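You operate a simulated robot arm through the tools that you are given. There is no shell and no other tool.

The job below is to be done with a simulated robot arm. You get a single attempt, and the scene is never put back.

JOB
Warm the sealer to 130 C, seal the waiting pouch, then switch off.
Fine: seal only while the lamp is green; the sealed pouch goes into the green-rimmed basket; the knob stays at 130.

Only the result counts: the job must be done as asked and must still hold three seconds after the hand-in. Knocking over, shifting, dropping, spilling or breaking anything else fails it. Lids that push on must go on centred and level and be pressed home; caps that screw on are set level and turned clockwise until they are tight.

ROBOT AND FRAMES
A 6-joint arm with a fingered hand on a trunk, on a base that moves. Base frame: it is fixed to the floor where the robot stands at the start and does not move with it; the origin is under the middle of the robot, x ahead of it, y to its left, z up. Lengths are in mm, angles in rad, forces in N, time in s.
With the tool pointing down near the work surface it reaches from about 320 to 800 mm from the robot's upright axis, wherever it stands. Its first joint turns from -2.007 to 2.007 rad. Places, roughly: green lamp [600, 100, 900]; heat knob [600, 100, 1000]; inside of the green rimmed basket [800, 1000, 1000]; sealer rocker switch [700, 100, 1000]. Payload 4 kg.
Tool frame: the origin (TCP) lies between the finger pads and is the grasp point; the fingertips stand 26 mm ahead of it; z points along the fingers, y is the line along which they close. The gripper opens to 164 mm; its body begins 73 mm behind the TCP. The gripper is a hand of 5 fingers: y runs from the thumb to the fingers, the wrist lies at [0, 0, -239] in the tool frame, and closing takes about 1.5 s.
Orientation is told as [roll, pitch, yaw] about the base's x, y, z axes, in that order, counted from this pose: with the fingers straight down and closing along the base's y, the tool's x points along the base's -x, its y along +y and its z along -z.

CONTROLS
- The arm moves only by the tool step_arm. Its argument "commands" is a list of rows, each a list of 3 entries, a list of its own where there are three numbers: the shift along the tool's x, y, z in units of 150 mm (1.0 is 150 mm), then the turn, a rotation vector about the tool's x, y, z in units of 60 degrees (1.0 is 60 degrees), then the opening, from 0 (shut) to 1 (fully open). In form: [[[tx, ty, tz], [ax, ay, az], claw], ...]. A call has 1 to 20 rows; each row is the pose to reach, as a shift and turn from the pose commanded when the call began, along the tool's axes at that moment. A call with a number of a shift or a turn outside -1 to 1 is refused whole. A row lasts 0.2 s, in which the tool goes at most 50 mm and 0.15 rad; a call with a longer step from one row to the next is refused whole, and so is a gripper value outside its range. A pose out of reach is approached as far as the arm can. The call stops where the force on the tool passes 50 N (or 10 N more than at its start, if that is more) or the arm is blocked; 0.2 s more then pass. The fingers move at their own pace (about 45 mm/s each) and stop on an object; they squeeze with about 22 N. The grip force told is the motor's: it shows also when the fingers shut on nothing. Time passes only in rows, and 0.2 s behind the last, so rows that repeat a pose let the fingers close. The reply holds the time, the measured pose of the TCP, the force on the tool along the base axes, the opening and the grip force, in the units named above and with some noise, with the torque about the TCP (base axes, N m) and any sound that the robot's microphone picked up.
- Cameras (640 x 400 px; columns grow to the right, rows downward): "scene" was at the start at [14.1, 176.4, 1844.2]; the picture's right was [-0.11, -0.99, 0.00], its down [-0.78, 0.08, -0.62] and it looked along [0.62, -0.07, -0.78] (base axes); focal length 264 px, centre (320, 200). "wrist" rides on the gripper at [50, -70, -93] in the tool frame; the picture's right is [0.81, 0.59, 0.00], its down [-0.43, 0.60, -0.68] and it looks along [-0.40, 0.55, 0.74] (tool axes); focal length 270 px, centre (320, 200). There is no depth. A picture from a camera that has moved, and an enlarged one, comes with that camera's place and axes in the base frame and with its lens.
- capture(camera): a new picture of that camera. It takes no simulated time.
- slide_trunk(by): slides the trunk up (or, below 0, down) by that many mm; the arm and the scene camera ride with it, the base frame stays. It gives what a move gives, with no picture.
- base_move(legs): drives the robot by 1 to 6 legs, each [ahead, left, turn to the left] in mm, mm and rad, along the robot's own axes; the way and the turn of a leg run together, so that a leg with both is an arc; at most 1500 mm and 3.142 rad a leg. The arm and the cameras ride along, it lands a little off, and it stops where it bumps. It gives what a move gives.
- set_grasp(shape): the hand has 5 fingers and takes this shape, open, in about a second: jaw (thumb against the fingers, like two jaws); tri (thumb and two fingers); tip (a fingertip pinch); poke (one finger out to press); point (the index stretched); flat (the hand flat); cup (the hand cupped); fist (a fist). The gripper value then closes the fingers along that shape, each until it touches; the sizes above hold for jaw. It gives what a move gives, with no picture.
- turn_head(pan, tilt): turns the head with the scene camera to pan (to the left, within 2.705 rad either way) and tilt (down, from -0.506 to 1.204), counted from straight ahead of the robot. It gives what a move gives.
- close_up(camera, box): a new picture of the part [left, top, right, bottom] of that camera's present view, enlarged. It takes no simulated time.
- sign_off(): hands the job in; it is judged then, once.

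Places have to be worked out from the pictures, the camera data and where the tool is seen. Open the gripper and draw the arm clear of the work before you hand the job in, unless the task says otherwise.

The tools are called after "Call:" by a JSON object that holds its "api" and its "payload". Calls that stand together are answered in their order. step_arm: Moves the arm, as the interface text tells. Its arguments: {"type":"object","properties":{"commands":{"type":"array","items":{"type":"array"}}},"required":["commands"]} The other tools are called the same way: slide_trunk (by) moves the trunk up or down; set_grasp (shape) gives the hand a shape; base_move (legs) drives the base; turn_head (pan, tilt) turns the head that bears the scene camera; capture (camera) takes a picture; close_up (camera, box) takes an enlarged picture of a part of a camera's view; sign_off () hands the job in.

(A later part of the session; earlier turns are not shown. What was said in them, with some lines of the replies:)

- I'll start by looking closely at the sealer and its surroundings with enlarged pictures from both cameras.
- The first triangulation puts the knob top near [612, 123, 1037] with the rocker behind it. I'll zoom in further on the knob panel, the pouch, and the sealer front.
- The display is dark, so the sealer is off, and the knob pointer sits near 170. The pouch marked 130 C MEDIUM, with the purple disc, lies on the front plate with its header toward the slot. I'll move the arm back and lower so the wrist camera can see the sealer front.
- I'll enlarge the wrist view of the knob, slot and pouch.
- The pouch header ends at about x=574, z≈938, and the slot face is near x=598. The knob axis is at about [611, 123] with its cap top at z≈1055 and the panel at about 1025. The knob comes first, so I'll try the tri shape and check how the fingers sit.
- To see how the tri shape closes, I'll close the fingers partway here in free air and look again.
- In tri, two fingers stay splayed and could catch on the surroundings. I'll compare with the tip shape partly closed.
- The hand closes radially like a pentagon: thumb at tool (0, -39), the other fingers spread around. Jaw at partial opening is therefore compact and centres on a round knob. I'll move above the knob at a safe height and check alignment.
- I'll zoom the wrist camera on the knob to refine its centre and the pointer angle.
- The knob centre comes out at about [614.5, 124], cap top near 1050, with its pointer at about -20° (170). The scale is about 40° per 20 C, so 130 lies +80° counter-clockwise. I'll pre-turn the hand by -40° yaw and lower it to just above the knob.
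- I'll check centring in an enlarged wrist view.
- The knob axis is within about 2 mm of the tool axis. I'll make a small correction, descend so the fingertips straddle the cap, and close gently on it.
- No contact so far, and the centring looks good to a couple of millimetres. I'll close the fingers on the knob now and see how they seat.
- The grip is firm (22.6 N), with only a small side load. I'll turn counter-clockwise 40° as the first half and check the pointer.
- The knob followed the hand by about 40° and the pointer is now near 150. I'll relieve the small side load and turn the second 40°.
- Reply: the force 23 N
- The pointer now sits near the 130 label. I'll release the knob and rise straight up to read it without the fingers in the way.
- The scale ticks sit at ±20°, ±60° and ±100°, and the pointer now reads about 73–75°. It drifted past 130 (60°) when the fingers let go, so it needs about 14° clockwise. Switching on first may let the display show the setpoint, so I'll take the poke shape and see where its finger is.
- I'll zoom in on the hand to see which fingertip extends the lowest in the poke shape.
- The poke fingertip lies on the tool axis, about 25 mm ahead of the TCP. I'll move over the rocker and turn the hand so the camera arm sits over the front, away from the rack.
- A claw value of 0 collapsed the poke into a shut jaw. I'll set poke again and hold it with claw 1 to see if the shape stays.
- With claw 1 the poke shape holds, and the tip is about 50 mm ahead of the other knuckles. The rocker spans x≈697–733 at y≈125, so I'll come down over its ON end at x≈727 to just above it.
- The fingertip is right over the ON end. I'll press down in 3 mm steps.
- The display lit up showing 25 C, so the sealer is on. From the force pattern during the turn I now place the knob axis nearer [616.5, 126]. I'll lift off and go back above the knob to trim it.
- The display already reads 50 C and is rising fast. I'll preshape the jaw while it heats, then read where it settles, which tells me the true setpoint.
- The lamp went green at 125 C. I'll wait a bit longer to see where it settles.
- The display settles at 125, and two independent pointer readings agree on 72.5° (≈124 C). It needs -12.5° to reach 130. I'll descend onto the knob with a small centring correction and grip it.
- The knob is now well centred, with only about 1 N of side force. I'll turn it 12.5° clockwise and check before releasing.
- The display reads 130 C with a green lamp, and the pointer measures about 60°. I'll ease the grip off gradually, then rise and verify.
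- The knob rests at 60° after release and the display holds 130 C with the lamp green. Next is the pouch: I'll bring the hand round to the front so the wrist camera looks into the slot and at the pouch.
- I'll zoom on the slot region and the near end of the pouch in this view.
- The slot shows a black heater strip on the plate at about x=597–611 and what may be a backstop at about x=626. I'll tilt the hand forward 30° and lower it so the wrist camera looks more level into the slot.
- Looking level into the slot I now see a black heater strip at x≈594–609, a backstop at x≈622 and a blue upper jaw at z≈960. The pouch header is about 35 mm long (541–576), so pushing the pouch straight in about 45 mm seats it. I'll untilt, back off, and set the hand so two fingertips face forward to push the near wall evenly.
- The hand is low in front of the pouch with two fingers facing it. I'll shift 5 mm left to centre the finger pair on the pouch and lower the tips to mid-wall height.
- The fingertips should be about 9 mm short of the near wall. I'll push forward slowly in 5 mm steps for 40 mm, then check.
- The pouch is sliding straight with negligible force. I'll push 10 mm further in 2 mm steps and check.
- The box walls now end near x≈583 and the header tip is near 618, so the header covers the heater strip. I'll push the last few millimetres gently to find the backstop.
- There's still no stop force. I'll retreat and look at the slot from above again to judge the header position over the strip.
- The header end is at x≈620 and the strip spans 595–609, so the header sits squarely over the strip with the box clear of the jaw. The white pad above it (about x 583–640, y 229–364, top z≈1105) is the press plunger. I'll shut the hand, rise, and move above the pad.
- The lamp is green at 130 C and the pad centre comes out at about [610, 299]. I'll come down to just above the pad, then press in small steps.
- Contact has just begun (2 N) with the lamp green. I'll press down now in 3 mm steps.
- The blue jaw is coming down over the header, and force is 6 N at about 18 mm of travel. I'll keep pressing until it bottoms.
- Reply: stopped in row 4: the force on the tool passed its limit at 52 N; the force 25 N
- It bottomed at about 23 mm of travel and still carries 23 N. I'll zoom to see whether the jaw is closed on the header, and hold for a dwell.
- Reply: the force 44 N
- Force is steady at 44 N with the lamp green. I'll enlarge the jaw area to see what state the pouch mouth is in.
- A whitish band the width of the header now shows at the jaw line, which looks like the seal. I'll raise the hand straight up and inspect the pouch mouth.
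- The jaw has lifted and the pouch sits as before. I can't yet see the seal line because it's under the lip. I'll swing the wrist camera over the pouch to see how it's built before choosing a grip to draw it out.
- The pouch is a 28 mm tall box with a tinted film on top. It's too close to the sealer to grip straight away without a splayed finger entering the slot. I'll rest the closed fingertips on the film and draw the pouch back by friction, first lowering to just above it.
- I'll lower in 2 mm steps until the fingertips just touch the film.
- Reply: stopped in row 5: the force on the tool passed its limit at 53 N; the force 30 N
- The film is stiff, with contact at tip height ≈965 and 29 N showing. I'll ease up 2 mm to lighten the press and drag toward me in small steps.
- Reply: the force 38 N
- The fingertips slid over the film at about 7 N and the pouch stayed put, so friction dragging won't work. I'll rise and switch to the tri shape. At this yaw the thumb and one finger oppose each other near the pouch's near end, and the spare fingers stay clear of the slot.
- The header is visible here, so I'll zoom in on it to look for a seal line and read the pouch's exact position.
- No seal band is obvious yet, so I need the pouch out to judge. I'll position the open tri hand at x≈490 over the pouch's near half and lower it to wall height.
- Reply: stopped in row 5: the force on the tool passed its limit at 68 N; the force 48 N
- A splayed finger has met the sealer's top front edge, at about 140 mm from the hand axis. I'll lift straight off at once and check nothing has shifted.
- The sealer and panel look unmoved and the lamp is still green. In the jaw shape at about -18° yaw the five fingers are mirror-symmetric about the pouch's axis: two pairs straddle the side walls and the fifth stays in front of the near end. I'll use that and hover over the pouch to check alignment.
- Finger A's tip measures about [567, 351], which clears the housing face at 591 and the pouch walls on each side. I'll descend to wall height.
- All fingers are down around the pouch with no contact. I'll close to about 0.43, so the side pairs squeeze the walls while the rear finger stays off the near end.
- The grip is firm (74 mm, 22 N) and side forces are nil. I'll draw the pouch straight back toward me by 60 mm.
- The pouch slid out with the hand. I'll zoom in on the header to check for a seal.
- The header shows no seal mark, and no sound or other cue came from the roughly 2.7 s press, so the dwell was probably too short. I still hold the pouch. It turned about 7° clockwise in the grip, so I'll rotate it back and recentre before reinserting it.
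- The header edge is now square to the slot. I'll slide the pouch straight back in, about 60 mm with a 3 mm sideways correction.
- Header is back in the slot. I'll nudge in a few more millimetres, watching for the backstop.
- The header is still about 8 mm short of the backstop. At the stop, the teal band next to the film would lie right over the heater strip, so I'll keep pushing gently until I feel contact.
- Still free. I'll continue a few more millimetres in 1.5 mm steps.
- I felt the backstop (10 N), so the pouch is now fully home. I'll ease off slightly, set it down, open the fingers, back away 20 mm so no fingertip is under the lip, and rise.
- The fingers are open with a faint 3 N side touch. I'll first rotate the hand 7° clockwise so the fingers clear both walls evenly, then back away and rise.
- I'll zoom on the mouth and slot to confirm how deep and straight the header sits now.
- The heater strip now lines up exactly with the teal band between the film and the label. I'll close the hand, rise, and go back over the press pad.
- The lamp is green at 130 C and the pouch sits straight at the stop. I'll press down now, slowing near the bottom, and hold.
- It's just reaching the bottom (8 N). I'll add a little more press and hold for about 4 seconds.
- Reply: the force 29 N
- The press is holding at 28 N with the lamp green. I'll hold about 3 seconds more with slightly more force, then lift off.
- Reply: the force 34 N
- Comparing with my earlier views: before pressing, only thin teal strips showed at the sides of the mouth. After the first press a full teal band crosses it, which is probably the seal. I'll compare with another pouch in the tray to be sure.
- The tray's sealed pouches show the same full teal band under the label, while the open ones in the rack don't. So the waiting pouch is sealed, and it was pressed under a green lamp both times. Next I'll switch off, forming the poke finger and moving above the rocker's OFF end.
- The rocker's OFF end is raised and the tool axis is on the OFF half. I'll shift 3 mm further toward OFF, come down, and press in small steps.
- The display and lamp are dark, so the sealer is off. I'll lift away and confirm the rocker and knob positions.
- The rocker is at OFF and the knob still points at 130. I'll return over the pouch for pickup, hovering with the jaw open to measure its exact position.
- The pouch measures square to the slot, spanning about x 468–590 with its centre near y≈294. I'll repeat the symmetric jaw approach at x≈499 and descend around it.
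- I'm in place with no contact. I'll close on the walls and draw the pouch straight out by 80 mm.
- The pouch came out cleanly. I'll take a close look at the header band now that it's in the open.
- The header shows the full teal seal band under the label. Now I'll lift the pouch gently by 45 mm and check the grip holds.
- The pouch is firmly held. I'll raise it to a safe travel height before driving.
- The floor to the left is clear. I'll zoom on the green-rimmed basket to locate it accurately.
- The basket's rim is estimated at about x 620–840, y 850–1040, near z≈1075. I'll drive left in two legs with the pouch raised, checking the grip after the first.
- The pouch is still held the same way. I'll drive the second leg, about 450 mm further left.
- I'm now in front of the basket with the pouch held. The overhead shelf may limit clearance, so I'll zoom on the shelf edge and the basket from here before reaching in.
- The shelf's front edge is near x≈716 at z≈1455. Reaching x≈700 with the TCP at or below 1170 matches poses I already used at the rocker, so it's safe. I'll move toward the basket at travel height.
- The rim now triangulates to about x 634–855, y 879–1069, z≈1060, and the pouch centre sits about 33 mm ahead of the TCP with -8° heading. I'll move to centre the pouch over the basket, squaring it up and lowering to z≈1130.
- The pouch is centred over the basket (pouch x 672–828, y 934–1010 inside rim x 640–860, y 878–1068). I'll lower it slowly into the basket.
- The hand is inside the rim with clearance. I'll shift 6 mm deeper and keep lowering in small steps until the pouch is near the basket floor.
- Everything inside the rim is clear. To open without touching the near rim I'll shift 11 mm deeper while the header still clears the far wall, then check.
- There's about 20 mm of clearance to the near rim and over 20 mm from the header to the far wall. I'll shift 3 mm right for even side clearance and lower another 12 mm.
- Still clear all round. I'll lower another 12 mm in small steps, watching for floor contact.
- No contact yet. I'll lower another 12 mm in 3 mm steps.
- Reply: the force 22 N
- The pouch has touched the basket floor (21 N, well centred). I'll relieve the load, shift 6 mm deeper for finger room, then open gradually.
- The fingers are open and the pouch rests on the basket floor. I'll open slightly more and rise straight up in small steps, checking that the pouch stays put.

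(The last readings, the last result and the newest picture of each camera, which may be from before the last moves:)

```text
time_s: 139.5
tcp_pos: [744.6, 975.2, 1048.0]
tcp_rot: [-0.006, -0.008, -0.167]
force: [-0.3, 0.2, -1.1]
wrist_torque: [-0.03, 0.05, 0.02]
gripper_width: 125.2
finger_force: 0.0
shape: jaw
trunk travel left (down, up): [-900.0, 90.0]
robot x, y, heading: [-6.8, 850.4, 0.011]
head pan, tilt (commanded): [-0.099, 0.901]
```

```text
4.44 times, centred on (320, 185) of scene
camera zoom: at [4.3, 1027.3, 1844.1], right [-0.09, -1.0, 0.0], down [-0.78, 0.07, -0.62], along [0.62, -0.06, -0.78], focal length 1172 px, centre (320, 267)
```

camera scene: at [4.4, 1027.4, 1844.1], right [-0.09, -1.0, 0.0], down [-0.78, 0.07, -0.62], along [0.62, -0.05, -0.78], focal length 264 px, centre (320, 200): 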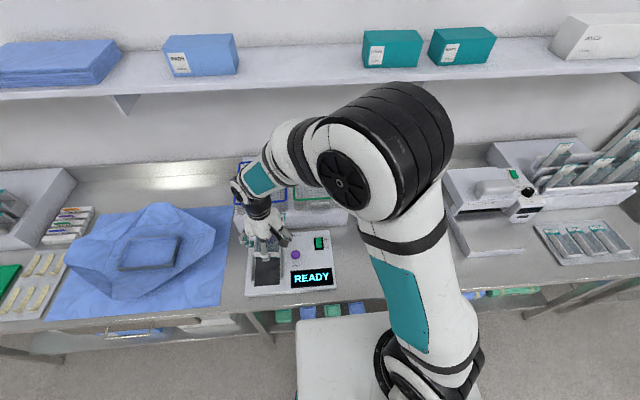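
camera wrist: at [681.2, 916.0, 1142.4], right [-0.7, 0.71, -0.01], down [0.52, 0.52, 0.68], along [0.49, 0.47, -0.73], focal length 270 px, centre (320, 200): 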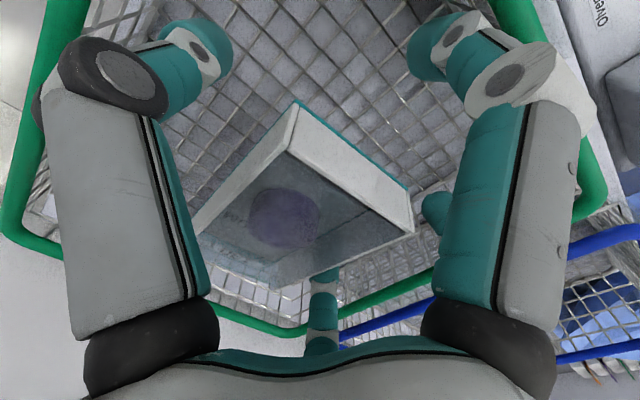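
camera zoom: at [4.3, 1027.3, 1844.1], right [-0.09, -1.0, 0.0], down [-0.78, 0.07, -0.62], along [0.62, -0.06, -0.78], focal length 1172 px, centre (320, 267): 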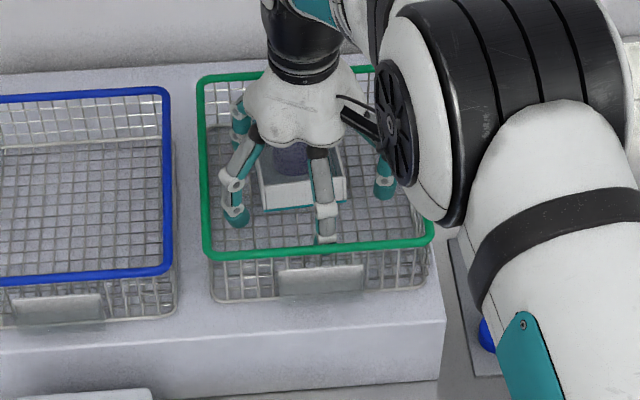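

The view suggests the pouch moved with the hand or tilted. I'll zoom in before doing anything else.

Call:
{"api": "close_up", "payload": {"camera": "wrist", "box": [180, 60, 480, 360]}}

Call:
{"api": "close_up", "payload": {"camera": "scene", "box": [290, 155, 350, 205]}}

```text
1.33 times, centred on (330, 210) of wrist
camera zoom: at [681.2, 916.0, 1142.4], right [-0.7, 0.71, -0.01], down [0.52, 0.52, 0.68], along [0.49, 0.47, -0.73], focal length 360 px, centre (307, 187)
```

zoom: 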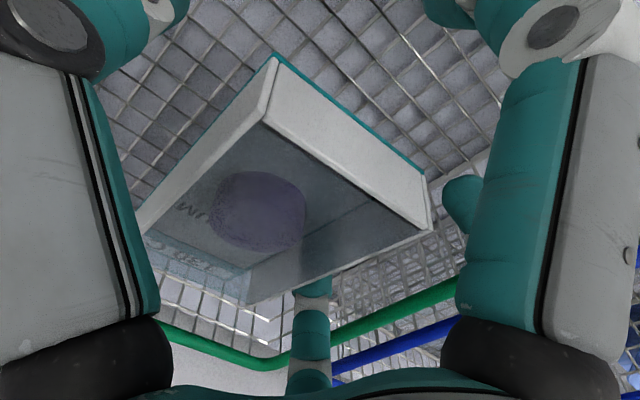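

```text
8.00 times, centred on (320, 180) of scene
camera zoom: at [4.3, 1027.3, 1844.1], right [-0.09, -1.0, 0.0], down [-0.78, 0.07, -0.62], along [0.62, -0.06, -0.78], focal length 2110 px, centre (320, 360)
```

zoom: 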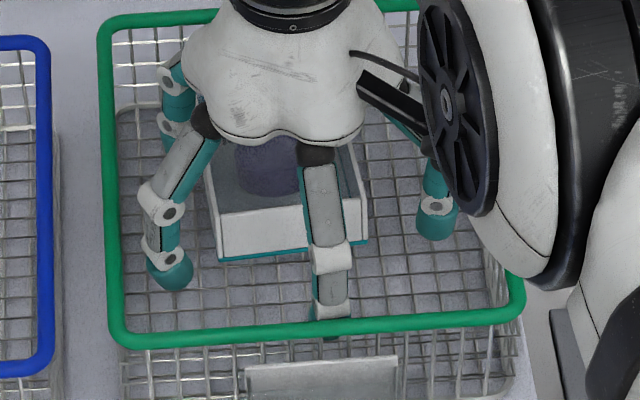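

The near end of the pouch seems raised, leaning with its header down. I need to see what it's resting on, so I'll take tighter close-ups.

Call:
{"api": "close_up", "payload": {"camera": "scene", "box": [300, 150, 340, 190]}}

Call:
{"api": "close_up", "payload": {"camera": "wrist", "box": [180, 180, 360, 330]}}

Call:
{"api": "close_up", "payload": {"camera": "wrist", "box": [320, 80, 480, 260]}}

```text
10.00 times, centred on (320, 170) of scene
camera zoom: at [4.3, 1027.3, 1844.1], right [-0.09, -1.0, 0.0], down [-0.78, 0.07, -0.62], along [0.62, -0.06, -0.78], focal length 2638 px, centre (320, 500)
```

zoom: 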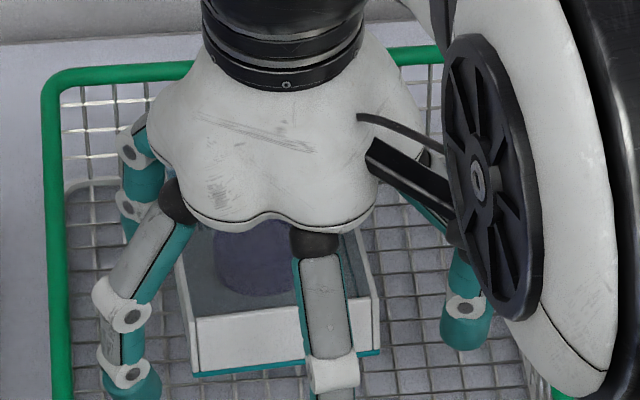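

```text
2.67 times, centred on (270, 255) of wrist
camera zoom: at [681.2, 916.0, 1142.4], right [-0.7, 0.71, -0.01], down [0.52, 0.52, 0.68], along [0.49, 0.47, -0.73], focal length 721 px, centre (453, 53)
```

zoom: 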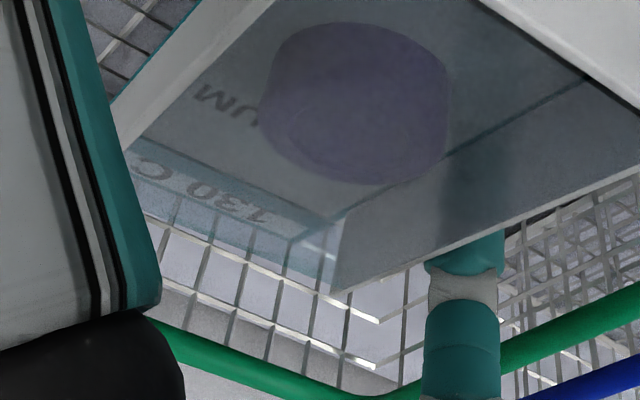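

```text
2.22 times, centred on (400, 170) of wrist
camera zoom: at [681.2, 916.0, 1142.4], right [-0.7, 0.71, -0.01], down [0.52, 0.52, 0.68], along [0.49, 0.47, -0.73], focal length 601 px, centre (142, 267)
```

zoom: 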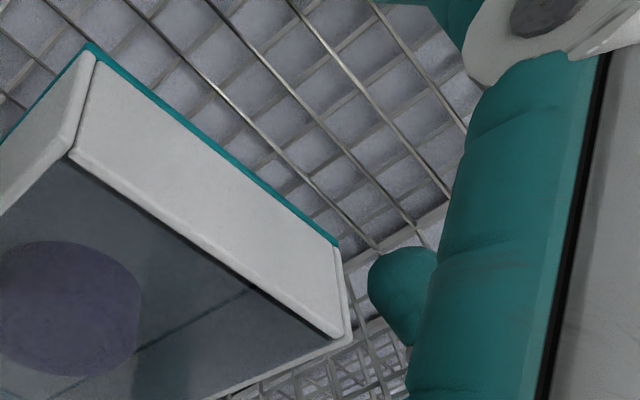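

I can't see what supports the near end. I'll open the fingers a little more (there's room) and look again, without moving the hand.

Call:
{"api": "step_arm", "payload": {"commands": [[[0, 0, 0], [0, 0, 0], 0.82], [[0, 0, 0], [0, 0, 0], 0.82], [[0, 0, 0], [0, 0, 0], 0.82]]}}

Call:
{"api": "capture", "payload": {"camera": "wrist"}}

Call:
{"api": "close_up", "payload": {"camera": "scene", "box": [280, 140, 360, 210]}}

```text
time_s: 140.3
tcp_pos: [744.5, 976.0, 1048.7]
tcp_rot: [-0.007, -0.008, -0.166]
force: [-1.0, 0.6, 0.4]
wrist_torque: [-0.01, 0.04, 0.0]
gripper_width: 134.9
finger_force: 0.0
shape: jaw
trunk travel left (down, up): [-900.0, 90.0]
robot x, y, heading: [-5.0, 848.5, 0.013]
head pan, tilt (commanded): [-0.099, 0.901]
```

```text
taken
camera wrist: at [681.2, 916.0, 1142.2], right [-0.7, 0.71, -0.01], down [0.52, 0.52, 0.68], along [0.49, 0.47, -0.74], focal length 270 px, centre (320, 200)
```

wrist: 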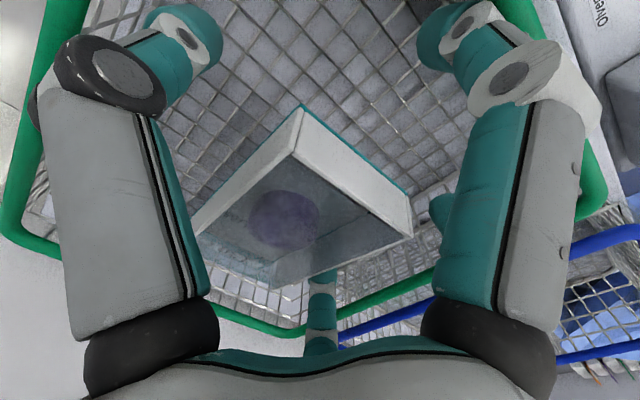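

```text
5.71 times, centred on (320, 175) of scene
camera zoom: at [4.4, 1027.3, 1844.1], right [-0.09, -1.0, 0.0], down [-0.78, 0.07, -0.62], along [0.62, -0.06, -0.78], focal length 1507 px, centre (320, 343)
```

zoom: 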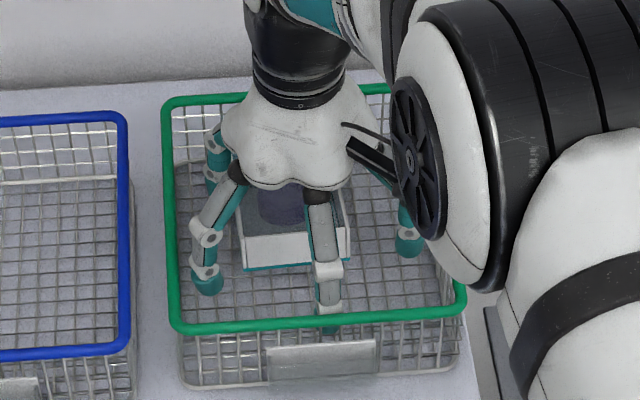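

The geometry now makes sense. The two far fingers still straddle the pouch with almost no gap, so it rode up with the hand, and my earlier forward shift nudged the basket about 10 mm. I'll lower back so the pouch rests on the floor, then open wider to free it.

Call:
{"api": "step_arm", "payload": {"commands": [[[0, 0, 0.04], [0, 0, 0], 0.82], [[0, 0, 0.08], [0, 0, 0], 0.82], [[0, 0, 0.12], [0, 0, 0], 0.82], [[0, 0, 0.15], [0, 0, 0], 0.82], [[0, 0, 0.165], [0, 0, 0], 0.82]]}}

Call:
{"api": "capture", "payload": {"camera": "wrist"}}

Call:
{"api": "close_up", "payload": {"camera": "scene", "box": [280, 140, 360, 210]}}

```text
time_s: 141.5
tcp_pos: [744.0, 975.4, 1022.9]
tcp_rot: [-0.005, -0.009, -0.167]
force: [-1.1, -0.1, -0.8]
wrist_torque: [0.03, 0.01, -0.02]
gripper_width: 134.3
finger_force: 0.1
shape: jaw
trunk travel left (down, up): [-900.0, 90.0]
robot x, y, heading: [-6.6, 847.9, 0.007]
head pan, tilt (commanded): [-0.099, 0.901]
```

```text
taken
camera wrist: at [680.7, 915.9, 1116.8], right [-0.7, 0.71, -0.01], down [0.52, 0.52, 0.68], along [0.49, 0.47, -0.73], focal length 270 px, centre (320, 200)
```

wrist: 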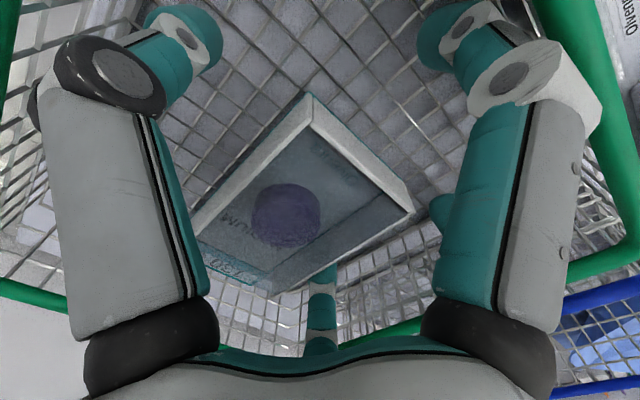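

```text
5.71 times, centred on (320, 175) of scene
camera zoom: at [4.6, 1027.3, 1844.1], right [-0.09, -1.0, 0.0], down [-0.78, 0.07, -0.62], along [0.62, -0.06, -0.78], focal length 1507 px, centre (320, 343)
```

zoom: 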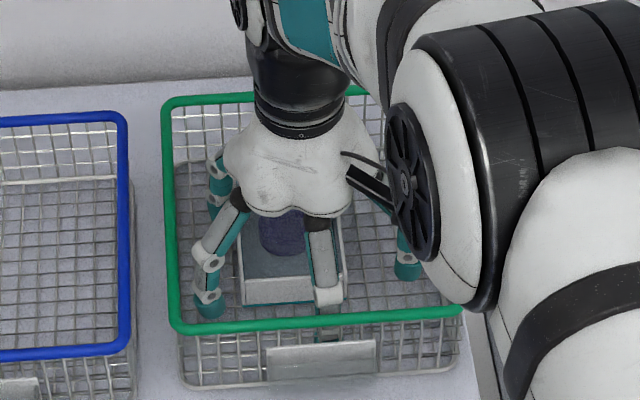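

The pouch is flat on the basket floor again. I'll open further in small increments to free the two far fingers.

Call:
{"api": "step_arm", "payload": {"commands": [[[0, 0, 0], [0, 0, 0], 0.86], [[0, 0, 0], [0, 0, 0], 0.9], [[0, 0, 0], [0, 0, 0], 0.9], [[0, 0, 0], [0, 0, 0], 0.9]]}}

Call:
{"api": "capture", "payload": {"camera": "wrist"}}

Call:
{"api": "close_up", "payload": {"camera": "scene", "box": [280, 140, 360, 210]}}

```text
time_s: 142.5
tcp_pos: [743.2, 976.0, 1024.1]
tcp_rot: [-0.004, -0.009, -0.168]
force: [2.2, -0.1, 0.7]
wrist_torque: [0.01, -0.01, 0.03]
gripper_width: 147.5
finger_force: 0.1
shape: jaw
trunk travel left (down, up): [-900.0, 90.0]
robot x, y, heading: [-5.7, 850.2, 0.01]
head pan, tilt (commanded): [-0.099, 0.901]
```

```text
taken
camera wrist: at [680.8, 916.0, 1117.0], right [-0.7, 0.71, -0.01], down [0.52, 0.52, 0.68], along [0.49, 0.47, -0.73], focal length 270 px, centre (320, 200)
```

wrist: 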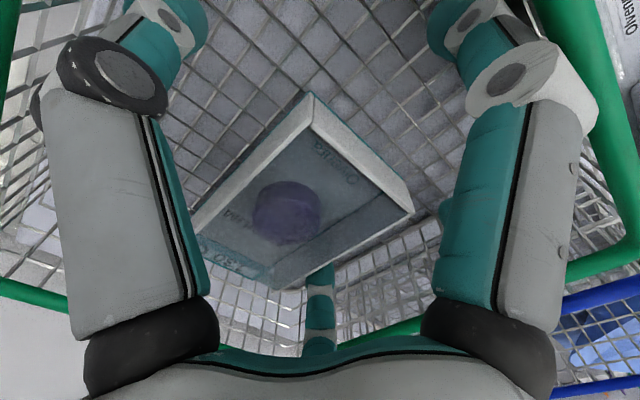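

```text
5.71 times, centred on (320, 175) of scene
camera zoom: at [4.8, 1027.3, 1844.1], right [-0.09, -1.0, 0.0], down [-0.78, 0.07, -0.62], along [0.62, -0.06, -0.78], focal length 1507 px, centre (320, 343)
```

zoom: 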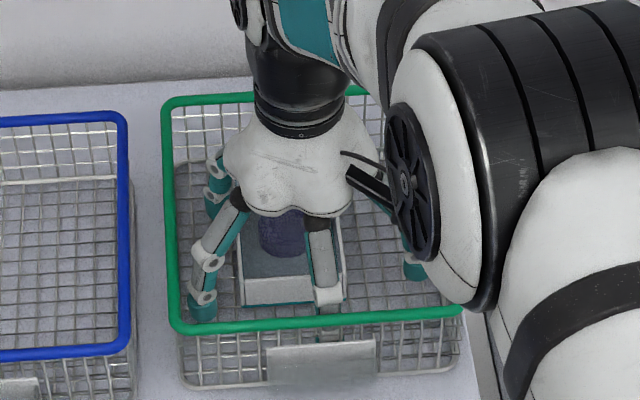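

The hand is at 147 mm opening with only 2 N side contact. I'll rise 15 mm and check whether the pouch stays down.

Call:
{"api": "step_arm", "payload": {"commands": [[[-0.01, 0.002, 0], [0, 0, 0], 0.9], [[-0.01, 0.002, -0.03], [0, 0, 0], 0.9], [[-0.01, 0.002, -0.07], [0, 0, 0], 0.9], [[-0.01, 0.002, -0.1], [0, 0, 0], 0.9]]}}

Call:
{"api": "capture", "payload": {"camera": "wrist"}}

Call:
{"api": "close_up", "payload": {"camera": "scene", "box": [280, 140, 360, 210]}}

```text
time_s: 143.5
tcp_pos: [745.1, 974.9, 1038.8]
tcp_rot: [-0.005, -0.009, -0.168]
force: [1.6, 0.6, -0.8]
wrist_torque: [-0.01, -0.02, 0.02]
gripper_width: 147.3
finger_force: 0.0
shape: jaw
trunk travel left (down, up): [-900.0, 90.0]
robot x, y, heading: [-9.3, 850.6, 0.014]
head pan, tilt (commanded): [-0.099, 0.901]
```

```text
taken
camera wrist: at [681.6, 916.2, 1132.1], right [-0.7, 0.71, -0.01], down [0.52, 0.52, 0.68], along [0.49, 0.47, -0.74], focal length 270 px, centre (320, 200)
```

wrist: 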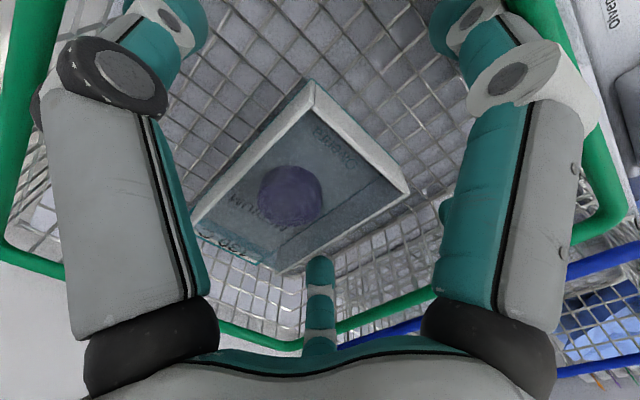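

```text
5.71 times, centred on (320, 175) of scene
camera zoom: at [4.6, 1027.3, 1844.1], right [-0.09, -1.0, 0.0], down [-0.78, 0.07, -0.62], along [0.62, -0.06, -0.78], focal length 1507 px, centre (320, 343)
```

zoom: 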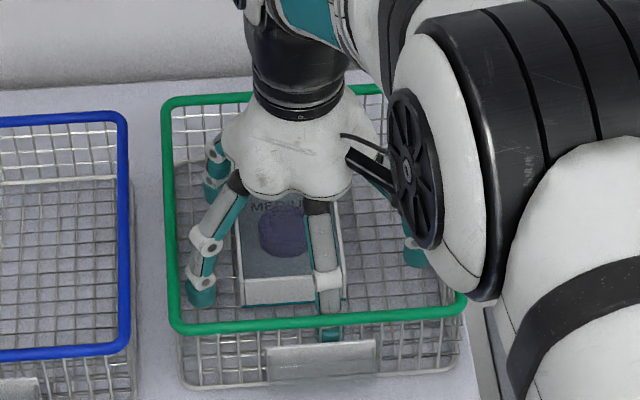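

The pouch now stays on the basket floor as the hand rises. The rear finger is just touching the near wall, so I'll use it to nudge the basket gently back about 13 mm to its original spot, checking against the blue basket beside it.

Call:
{"api": "step_arm", "payload": {"commands": [[[0.02, -0.003, 0], [0, 0, 0], 0.9], [[0.04, -0.006, 0], [0, 0, 0], 0.9], [[0.06, -0.01, 0], [0, 0, 0], 0.9], [[0.08, -0.013, 0], [0, 0, 0], 0.9], [[0.09, -0.015, 0], [0, 0, 0], 0.9]]}}

Call:
{"api": "close_up", "payload": {"camera": "scene", "box": [280, 140, 360, 210]}}

Call:
{"api": "capture", "payload": {"camera": "wrist"}}

```text
time_s: 144.7
tcp_pos: [732.0, 975.8, 1038.8]
tcp_rot: [-0.006, -0.008, -0.168]
force: [2.2, 0.6, 0.4]
wrist_torque: [0.01, 0.07, 0.0]
gripper_width: 147.2
finger_force: 0.0
shape: jaw
trunk travel left (down, up): [-900.0, 90.0]
robot x, y, heading: [-6.7, 853.8, 0.011]
head pan, tilt (commanded): [-0.099, 0.901]
```

```text
5.71 times, centred on (320, 175) of scene
camera zoom: at [4.9, 1027.3, 1844.2], right [-0.09, -1.0, 0.0], down [-0.78, 0.07, -0.62], along [0.62, -0.06, -0.78], focal length 1507 px, centre (320, 343)
```

zoom: 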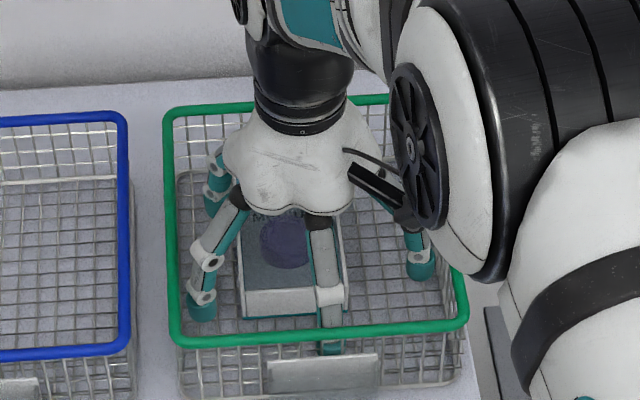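

```text
taken
camera wrist: at [668.2, 916.2, 1131.8], right [-0.7, 0.71, -0.01], down [0.52, 0.52, 0.68], along [0.49, 0.47, -0.73], focal length 270 px, centre (320, 200)
```

wrist: 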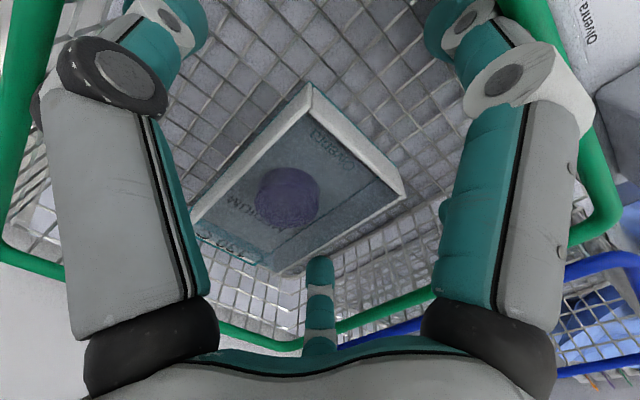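

The basket's corners match their original positions to within a couple of millimetres. Now I'll move the hand 10 mm forward to free the rear finger, then rise straight up slowly.

Call:
{"api": "step_arm", "payload": {"commands": [[[-0.033, 0.006, 0], [0, 0, 0], 0.9], [[-0.066, 0.011, 0], [0, 0, 0], 0.9], [[-0.066, 0.011, -0.04], [0, 0, 0], 0.9], [[-0.066, 0.011, -0.08], [0, 0, 0], 0.9], [[-0.066, 0.011, -0.12], [0, 0, 0], 0.9]]}}

Call:
{"api": "close_up", "payload": {"camera": "scene", "box": [280, 140, 360, 210]}}

Call:
{"api": "capture", "payload": {"camera": "wrist"}}

```text
time_s: 145.9
tcp_pos: [740.3, 975.0, 1057.3]
tcp_rot: [-0.006, -0.01, -0.168]
force: [-0.2, -0.8, 0.0]
wrist_torque: [-0.02, 0.0, -0.05]
gripper_width: 147.3
finger_force: 0.1
shape: jaw
trunk travel left (down, up): [-900.0, 90.0]
robot x, y, heading: [-6.0, 850.7, 0.01]
head pan, tilt (commanded): [-0.099, 0.901]
```

```text
5.71 times, centred on (320, 175) of scene
camera zoom: at [4.1, 1027.3, 1844.1], right [-0.09, -1.0, 0.0], down [-0.78, 0.07, -0.62], along [0.62, -0.06, -0.78], focal length 1507 px, centre (320, 343)
```

zoom: 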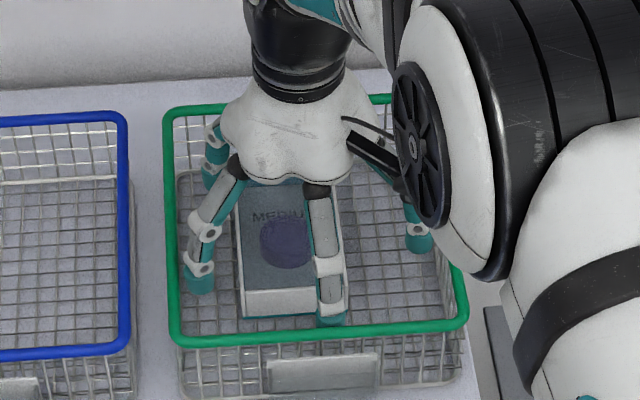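

```text
taken
camera wrist: at [677.6, 916.2, 1150.8], right [-0.7, 0.71, -0.01], down [0.52, 0.52, 0.68], along [0.49, 0.47, -0.73], focal length 270 px, centre (320, 200)
```

wrist: 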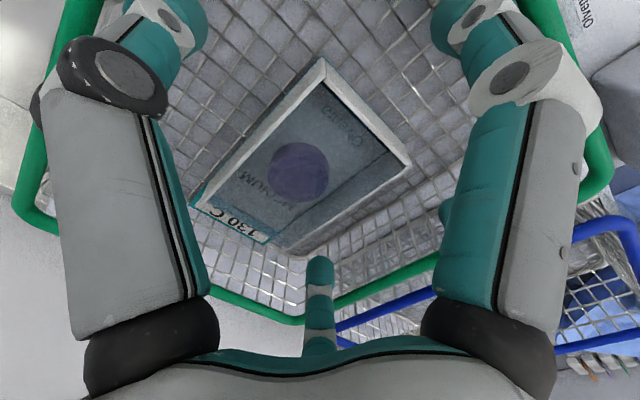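

The pouch lies flat in the basket and the hand is free. I'll rise clear of the rim and then retreat toward the robot.

Call:
{"api": "step_arm", "payload": {"commands": [[[0, 0, -0.12], [0, 0, 0], 0.9], [[0, 0, -0.26], [0, 0, 0], 0.9], [[0, 0, -0.42], [0, 0, 0], 0.9], [[0.1, -0.02, -0.5], [0, 0, 0], 0.8], [[0.3, -0.05, -0.55], [0, 0, 0], 0.7], [[0.55, -0.09, -0.6], [0, 0, 0], 0.6], [[0.8, -0.13, -0.6], [0, 0, 0], 0.6], [[0.98, -0.16, -0.6], [0, 0, 0], 0.6]]}}

Call:
{"api": "close_up", "payload": {"camera": "scene", "box": [260, 130, 380, 220]}}

Call:
{"api": "capture", "payload": {"camera": "wrist"}}

```text
time_s: 147.7
tcp_pos: [590.2, 976.9, 1145.4]
tcp_rot: [-0.006, -0.012, -0.168]
force: [0.4, -1.0, -0.1]
wrist_torque: [0.03, -0.02, -0.03]
gripper_width: 98.8
finger_force: 0.1
shape: jaw
trunk travel left (down, up): [-900.0, 90.0]
robot x, y, heading: [-6.2, 845.3, 0.011]
head pan, tilt (commanded): [-0.099, 0.901]
```

```text
4.44 times, centred on (320, 175) of scene
camera zoom: at [3.1, 1027.3, 1844.1], right [-0.09, -1.0, 0.0], down [-0.78, 0.07, -0.62], along [0.62, -0.06, -0.78], focal length 1172 px, centre (320, 311)
```

zoom: 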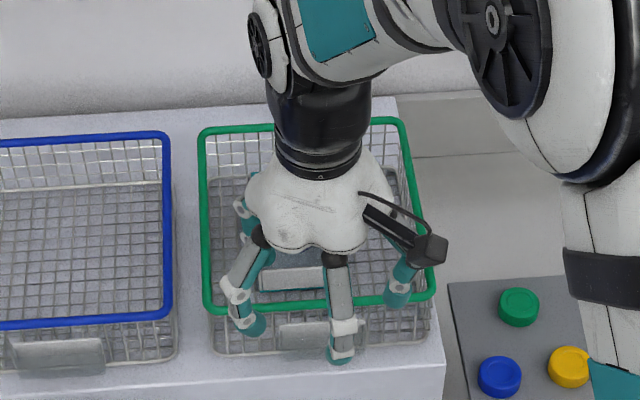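

```text
taken
camera wrist: at [527.1, 917.1, 1238.0], right [-0.7, 0.71, -0.01], down [0.52, 0.52, 0.68], along [0.49, 0.47, -0.73], focal length 270 px, centre (320, 200)
```

wrist: 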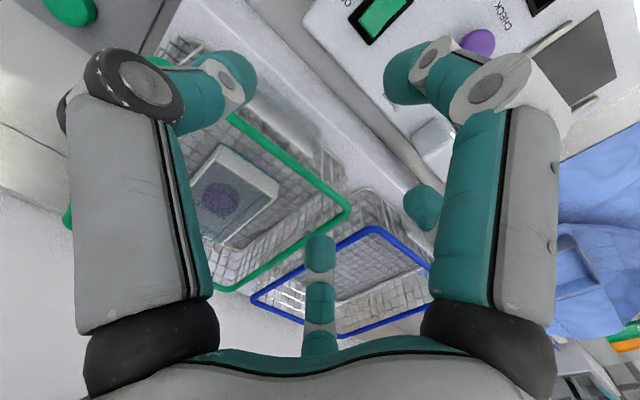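

The pouch is in the green-rimmed basket. I'll retreat the arm further and take a clear look at the whole scene.

Call:
{"api": "step_arm", "payload": {"commands": [[[0.25, -0.04, -0.1], [0, 0, 0], 0.6], [[0.5, -0.08, -0.2], [0, 0, 0], 0.6], [[0.75, -0.12, -0.3], [0, 0, 0], 0.6], [[0.98, -0.16, -0.3], [0, 0, 0], 0.6], [[0.98, -0.16, -0.3], [0, 0, 0], 1]]}}

Call:
{"api": "capture", "payload": {"camera": "scene"}}

Call:
{"api": "close_up", "payload": {"camera": "scene", "box": [220, 140, 370, 240]}}

```text
time_s: 148.9
tcp_pos: [442.9, 976.2, 1188.9]
tcp_rot: [-0.005, -0.008, -0.168]
force: [-0.4, -0.4, 0.5]
wrist_torque: [0.0, 0.03, -0.01]
gripper_width: 133.4
finger_force: 0.1
shape: jaw
trunk travel left (down, up): [-900.0, 90.0]
robot x, y, heading: [-9.4, 850.6, 0.011]
head pan, tilt (commanded): [-0.099, 0.901]
```

```text
taken
camera scene: at [5.2, 1027.4, 1844.1], right [-0.09, -1.0, 0.0], down [-0.78, 0.07, -0.62], along [0.62, -0.06, -0.78], focal length 264 px, centre (320, 200)
```

scene: 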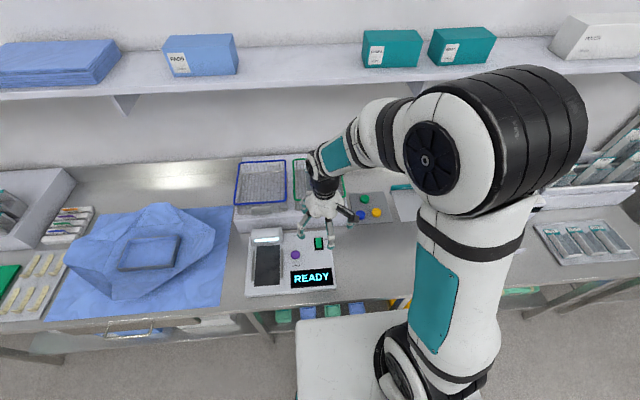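

```text
4.00 times, centred on (295, 190) of scene
camera zoom: at [5.2, 1027.4, 1844.1], right [-0.09, -1.0, 0.0], down [-0.78, 0.07, -0.62], along [0.62, -0.06, -0.78], focal length 1055 px, centre (420, 240)
```

zoom: 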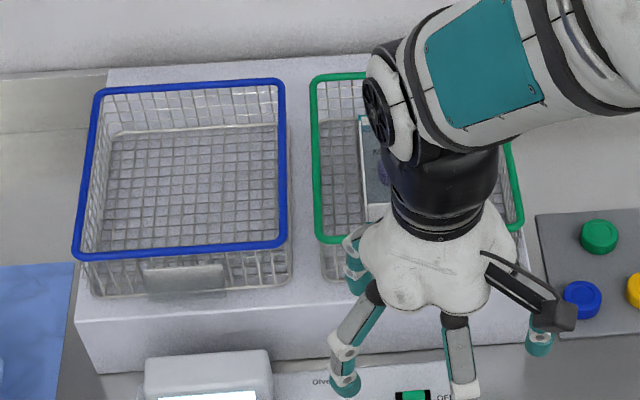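

The arm still hides the basket. I'll swing it to the right to uncover the view.

Call:
{"api": "step_arm", "payload": {"commands": [[[-0.04, -0.24, 0], [0, 0, 0], 1], [[-0.08, -0.48, 0], [0, 0, 0], 1], [[-0.12, -0.72, 0], [0, 0, 0], 1], [[-0.16, -0.96, 0], [0, 0, 0], 1]]}}

Call:
{"api": "step_arm", "payload": {"commands": [[[-0.04, -0.24, 0], [0, 0, 0], 1], [[-0.08, -0.48, 0], [0, 0, 0], 1], [[-0.12, -0.72, 0], [0, 0, 0], 1], [[-0.16, -0.96, 0], [0, 0, 0], 1]]}}

Call:
{"api": "close_up", "payload": {"camera": "scene", "box": [220, 140, 370, 240]}}

Call:
{"api": "capture", "payload": {"camera": "scene"}}

```text
time_s: 149.9
tcp_pos: [440.5, 830.1, 1191.7]
tcp_rot: [-0.006, -0.007, -0.166]
force: [0.3, 0.1, -0.2]
wrist_torque: [0.01, -0.01, 0.0]
gripper_width: 163.7
finger_force: 0.1
shape: jaw
trunk travel left (down, up): [-900.0, 90.0]
robot x, y, heading: [-10.2, 853.5, 0.009]
head pan, tilt (commanded): [-0.099, 0.901]
```

```text
time_s: 150.9
tcp_pos: [442.0, 685.6, 1193.6]
tcp_rot: [-0.005, -0.009, -0.166]
force: [0.6, -0.4, 0.3]
wrist_torque: [0.0, 0.01, -0.02]
gripper_width: 163.9
finger_force: 0.1
shape: jaw
trunk travel left (down, up): [-900.0, 90.0]
robot x, y, heading: [-4.2, 851.4, 0.008]
head pan, tilt (commanded): [-0.099, 0.901]
```

```text
4.00 times, centred on (295, 190) of scene
camera zoom: at [4.7, 1025.9, 1844.3], right [-0.09, -1.0, 0.0], down [-0.78, 0.07, -0.62], along [0.62, -0.05, -0.78], focal length 1055 px, centre (420, 240)
```

zoom: 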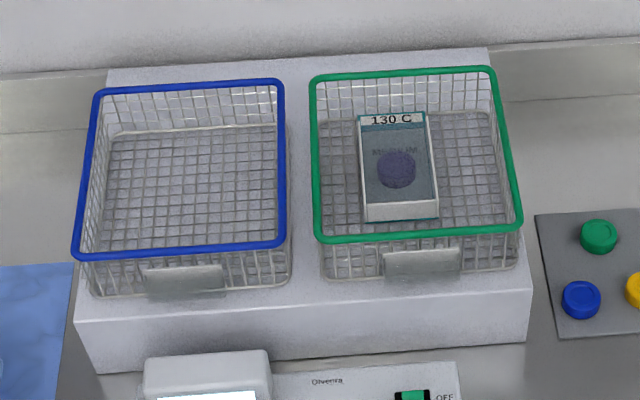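

```text
taken
camera scene: at [4.7, 1025.9, 1844.3], right [-0.09, -1.0, 0.0], down [-0.78, 0.07, -0.62], along [0.62, -0.05, -0.78], focal length 264 px, centre (320, 200)
```

scene: 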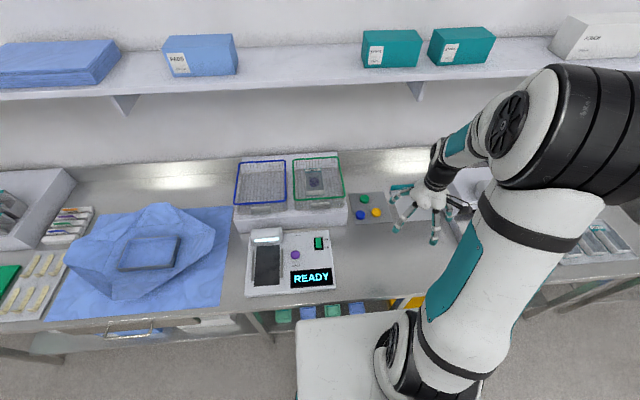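

The pouch lies flat inside the green-rimmed basket and the basket is aligned beside the blue one. I'll zoom on the pouch's seal band and check the sealer once more.

Call:
{"api": "close_up", "payload": {"camera": "scene", "box": [298, 160, 338, 198]}}

Call:
{"api": "turn_head", "payload": {"pan": -0.85, "tilt": 0.75}}

Call:
{"api": "capture", "payload": {"camera": "scene"}}

```text
10.53 times, centred on (318, 179) of scene
camera zoom: at [4.7, 1025.9, 1844.3], right [-0.09, -1.0, 0.0], down [-0.78, 0.07, -0.62], along [0.62, -0.05, -0.78], focal length 2777 px, centre (341, 421)
```

zoom: 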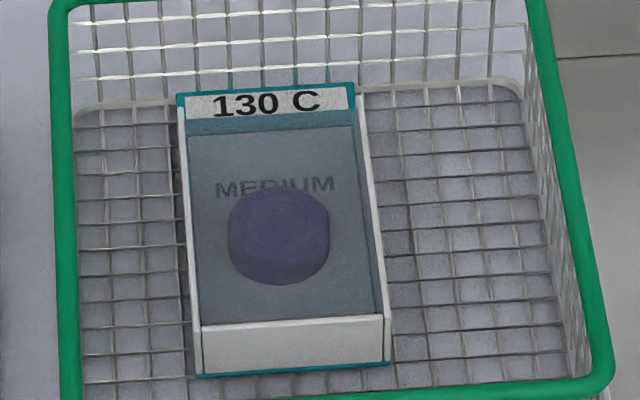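

```text
time_s: 152.0
tcp_pos: [440.9, 686.9, 1191.5]
tcp_rot: [-0.006, -0.008, -0.168]
force: [1.0, -0.6, -0.2]
wrist_torque: [0.03, 0.02, -0.01]
gripper_width: 163.7
finger_force: 0.1
shape: jaw
trunk travel left (down, up): [-900.0, 90.0]
robot x, y, heading: [-3.0, 854.9, 0.012]
head pan, tilt (commanded): [-0.85, 0.75]
```

```text
taken
camera scene: at [-15.4, 972.3, 1856.0], right [-0.74, -0.67, 0.0], down [-0.46, 0.51, -0.73], along [0.49, -0.54, -0.68], focal length 264 px, centre (320, 200)
```

scene: 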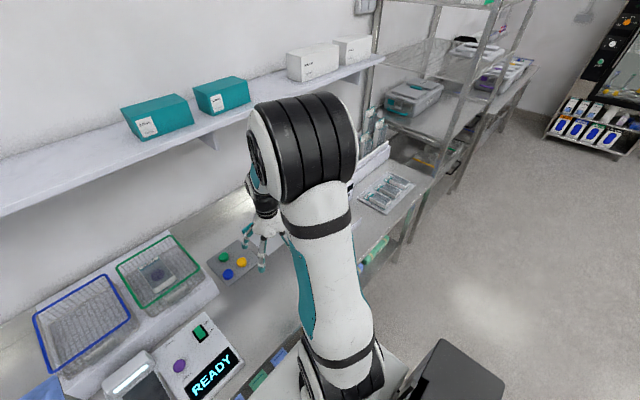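

The pouch sits flat in the basket with its full band across the mouth. I'll raise the open hand clear of the work and take a last look toward the sealer.

Call:
{"api": "step_arm", "payload": {"commands": [[[0.05, 0.15, -0.2], [0, 0, 0], 1], [[0.1, 0.35, -0.4], [0, 0, 0], 1], [[0.1, 0.6, -0.55], [0, 0, 0], 1], [[0.1, 0.85, -0.65], [0, 0, 0], 1], [[0.1, 0.95, -0.7], [0, 0, 0], 1]]}}

Call:
{"api": "turn_head", "payload": {"pan": -0.95, "tilt": 0.85}}

Call:
{"api": "capture", "payload": {"camera": "scene"}}

```text
time_s: 153.2
tcp_pos: [450.2, 830.3, 1296.4]
tcp_rot: [-0.004, -0.009, -0.165]
force: [0.1, -0.6, 0.3]
wrist_torque: [-0.03, -0.01, 0.01]
gripper_width: 163.9
finger_force: 0.1
shape: jaw
trunk travel left (down, up): [-900.0, 90.0]
robot x, y, heading: [-13.3, 854.7, 0.011]
head pan, tilt (commanded): [-0.85, 0.75]
```

```text
time_s: 153.9
tcp_pos: [450.9, 828.9, 1296.8]
tcp_rot: [-0.007, -0.009, -0.168]
force: [0.3, 0.6, -0.4]
wrist_torque: [-0.03, 0.02, 0.01]
gripper_width: 163.8
finger_force: 0.0
shape: jaw
trunk travel left (down, up): [-900.0, 90.0]
robot x, y, heading: [-6.9, 851.2, 0.01]
head pan, tilt (commanded): [-0.949, 0.85]
```

```text
taken
camera scene: at [-24.6, 970.9, 1848.1], right [-0.81, -0.59, 0.0], down [-0.44, 0.61, -0.66], along [0.39, -0.53, -0.75], focal length 264 px, centre (320, 200)
```

scene: 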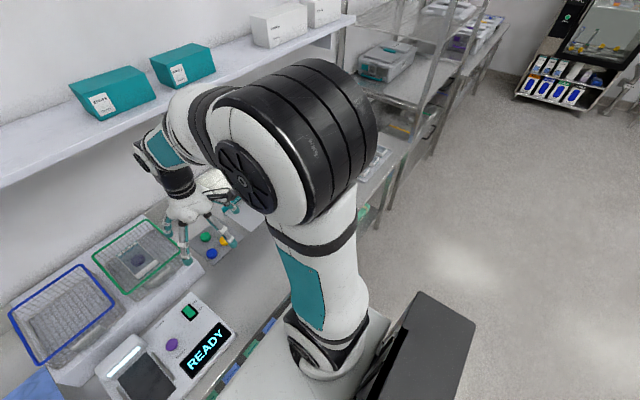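

The arm hides the sealer from here. I'll drive back right 450 mm, with the hand high and empty, for a final check of the knob, rocker and lamp.

Call:
{"api": "base_move", "payload": {"legs": [[0, -450, 0]]}}

Call:
{"api": "turn_head", "payload": {"pan": -0.35, "tilt": 0.9}}

Call:
{"api": "capture", "payload": {"camera": "scene"}}

```text
time_s: 156.6
tcp_pos: [458.5, 394.0, 1298.2]
tcp_rot: [-0.005, -0.009, -0.158]
force: [0.8, -0.3, 0.0]
wrist_torque: [0.02, 0.02, -0.02]
gripper_width: 164.2
finger_force: 0.1
shape: jaw
trunk travel left (down, up): [-900.0, 90.0]
robot x, y, heading: [0.0, 408.5, 0.025]
head pan, tilt (commanded): [-0.949, 0.85]
```

```text
time_s: 157.6
tcp_pos: [458.4, 394.4, 1296.8]
tcp_rot: [-0.005, -0.009, -0.156]
force: [-0.4, 0.2, 0.5]
wrist_torque: [-0.02, 0.0, -0.03]
gripper_width: 163.9
finger_force: 0.0
shape: jaw
trunk travel left (down, up): [-900.0, 90.0]
robot x, y, heading: [-0.7, 409.5, 0.017]
head pan, tilt (commanded): [-0.351, 0.901]
```

```text
taken
camera scene: at [5.7, 568.6, 1844.2], right [-0.32, -0.95, 0.0], down [-0.74, 0.25, -0.62], along [0.59, -0.2, -0.78], focal length 264 px, centre (320, 200)
```

scene: 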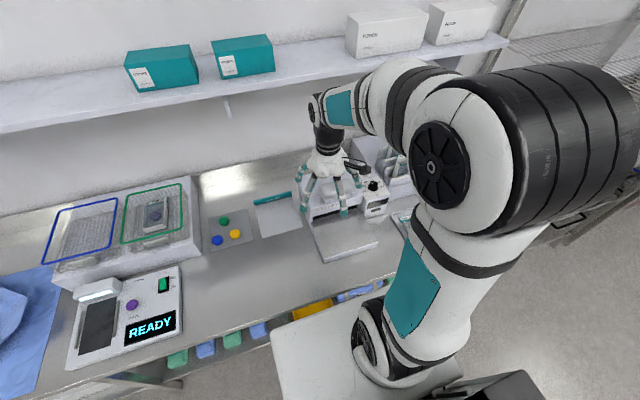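

Call:
{"api": "close_up", "payload": {"camera": "scene", "box": [350, 165, 400, 225]}}

Call:
{"api": "close_up", "payload": {"camera": "scene", "box": [100, 165, 220, 265]}}

Call:
{"api": "close_up", "payload": {"camera": "scene", "box": [190, 180, 440, 280]}}

```text
6.67 times, centred on (375, 195) of scene
camera zoom: at [5.7, 568.6, 1844.2], right [-0.32, -0.95, 0.0], down [-0.74, 0.25, -0.62], along [0.59, -0.2, -0.78], focal length 1759 px, centre (-47, 233)
```

zoom: 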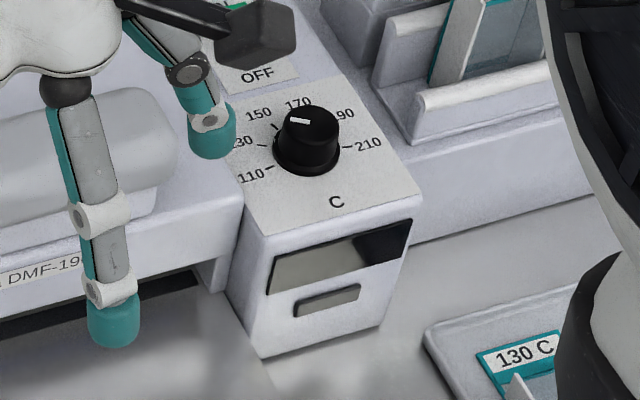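

```text
4.00 times, centred on (160, 215) of scene
camera zoom: at [5.7, 568.6, 1844.2], right [-0.32, -0.95, 0.0], down [-0.74, 0.25, -0.62], along [0.59, -0.2, -0.78], focal length 1055 px, centre (960, 140)
```

zoom: 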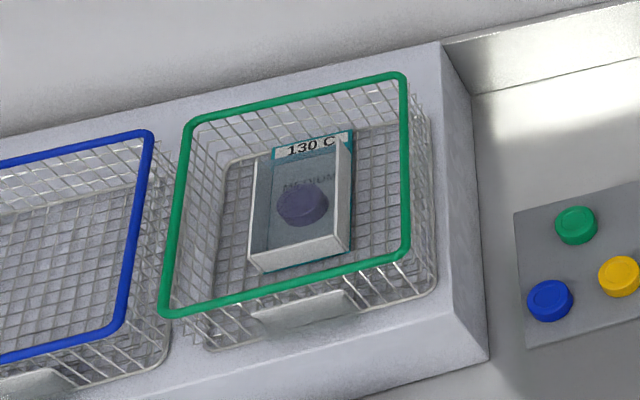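

```text
2.56 times, centred on (315, 230) of scene
camera zoom: at [5.7, 568.6, 1844.2], right [-0.32, -0.95, 0.0], down [-0.74, 0.25, -0.62], along [0.59, -0.2, -0.78], focal length 675 px, centre (333, 123)
```

zoom: 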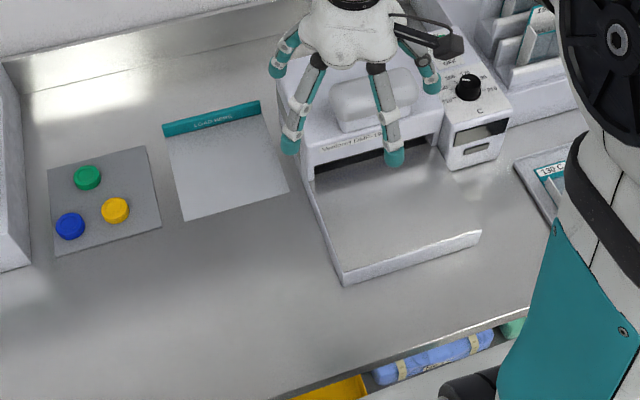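

The checks agree: the knob points at 130, the display and lamp are dark, and the sealed pouch lies flat in the green-rimmed basket. The hand is open and well above the work. I'm handing the job in.

Call:
{"api": "sign_off", "payload": {}}

```text
The job is handed in.
```

I've handed the job in. The pouch is sealed and in the green-rimmed basket, and the sealer is switched off with the knob at 130. The system only confirmed that it received the job, so I don't know the verdict.

- **Temperature:** I turned the knob to 130. The display settled at 130 C with the lamp green before I sealed anything.
- **Seal:** I pressed the sealer twice, both times with the lamp green. After the first press I couldn't tell whether the seal had taken. I drew the pouch out, put it back against the backstop and held the press for about 7 seconds. I judged it sealed because a full teal band now runs under the label, as on the pouches in the tray. The sealer gave no sound or other signal to confirm it.
- **Switch-off:** The display and lamp were dark when I last looked.
- **Basket:** The pouch lies flat on the basket floor.

Two bumps could count against the job:

- **Basket moved:** I shifted the green-rimmed basket about 12 mm while setting the pouch down. I nudged it back to within about 2 mm of where it was.
- **Sealer touched:** A splayed finger pressed on the sealer's top front edge at up to 68 N. The sealer showed no sign of having moved.
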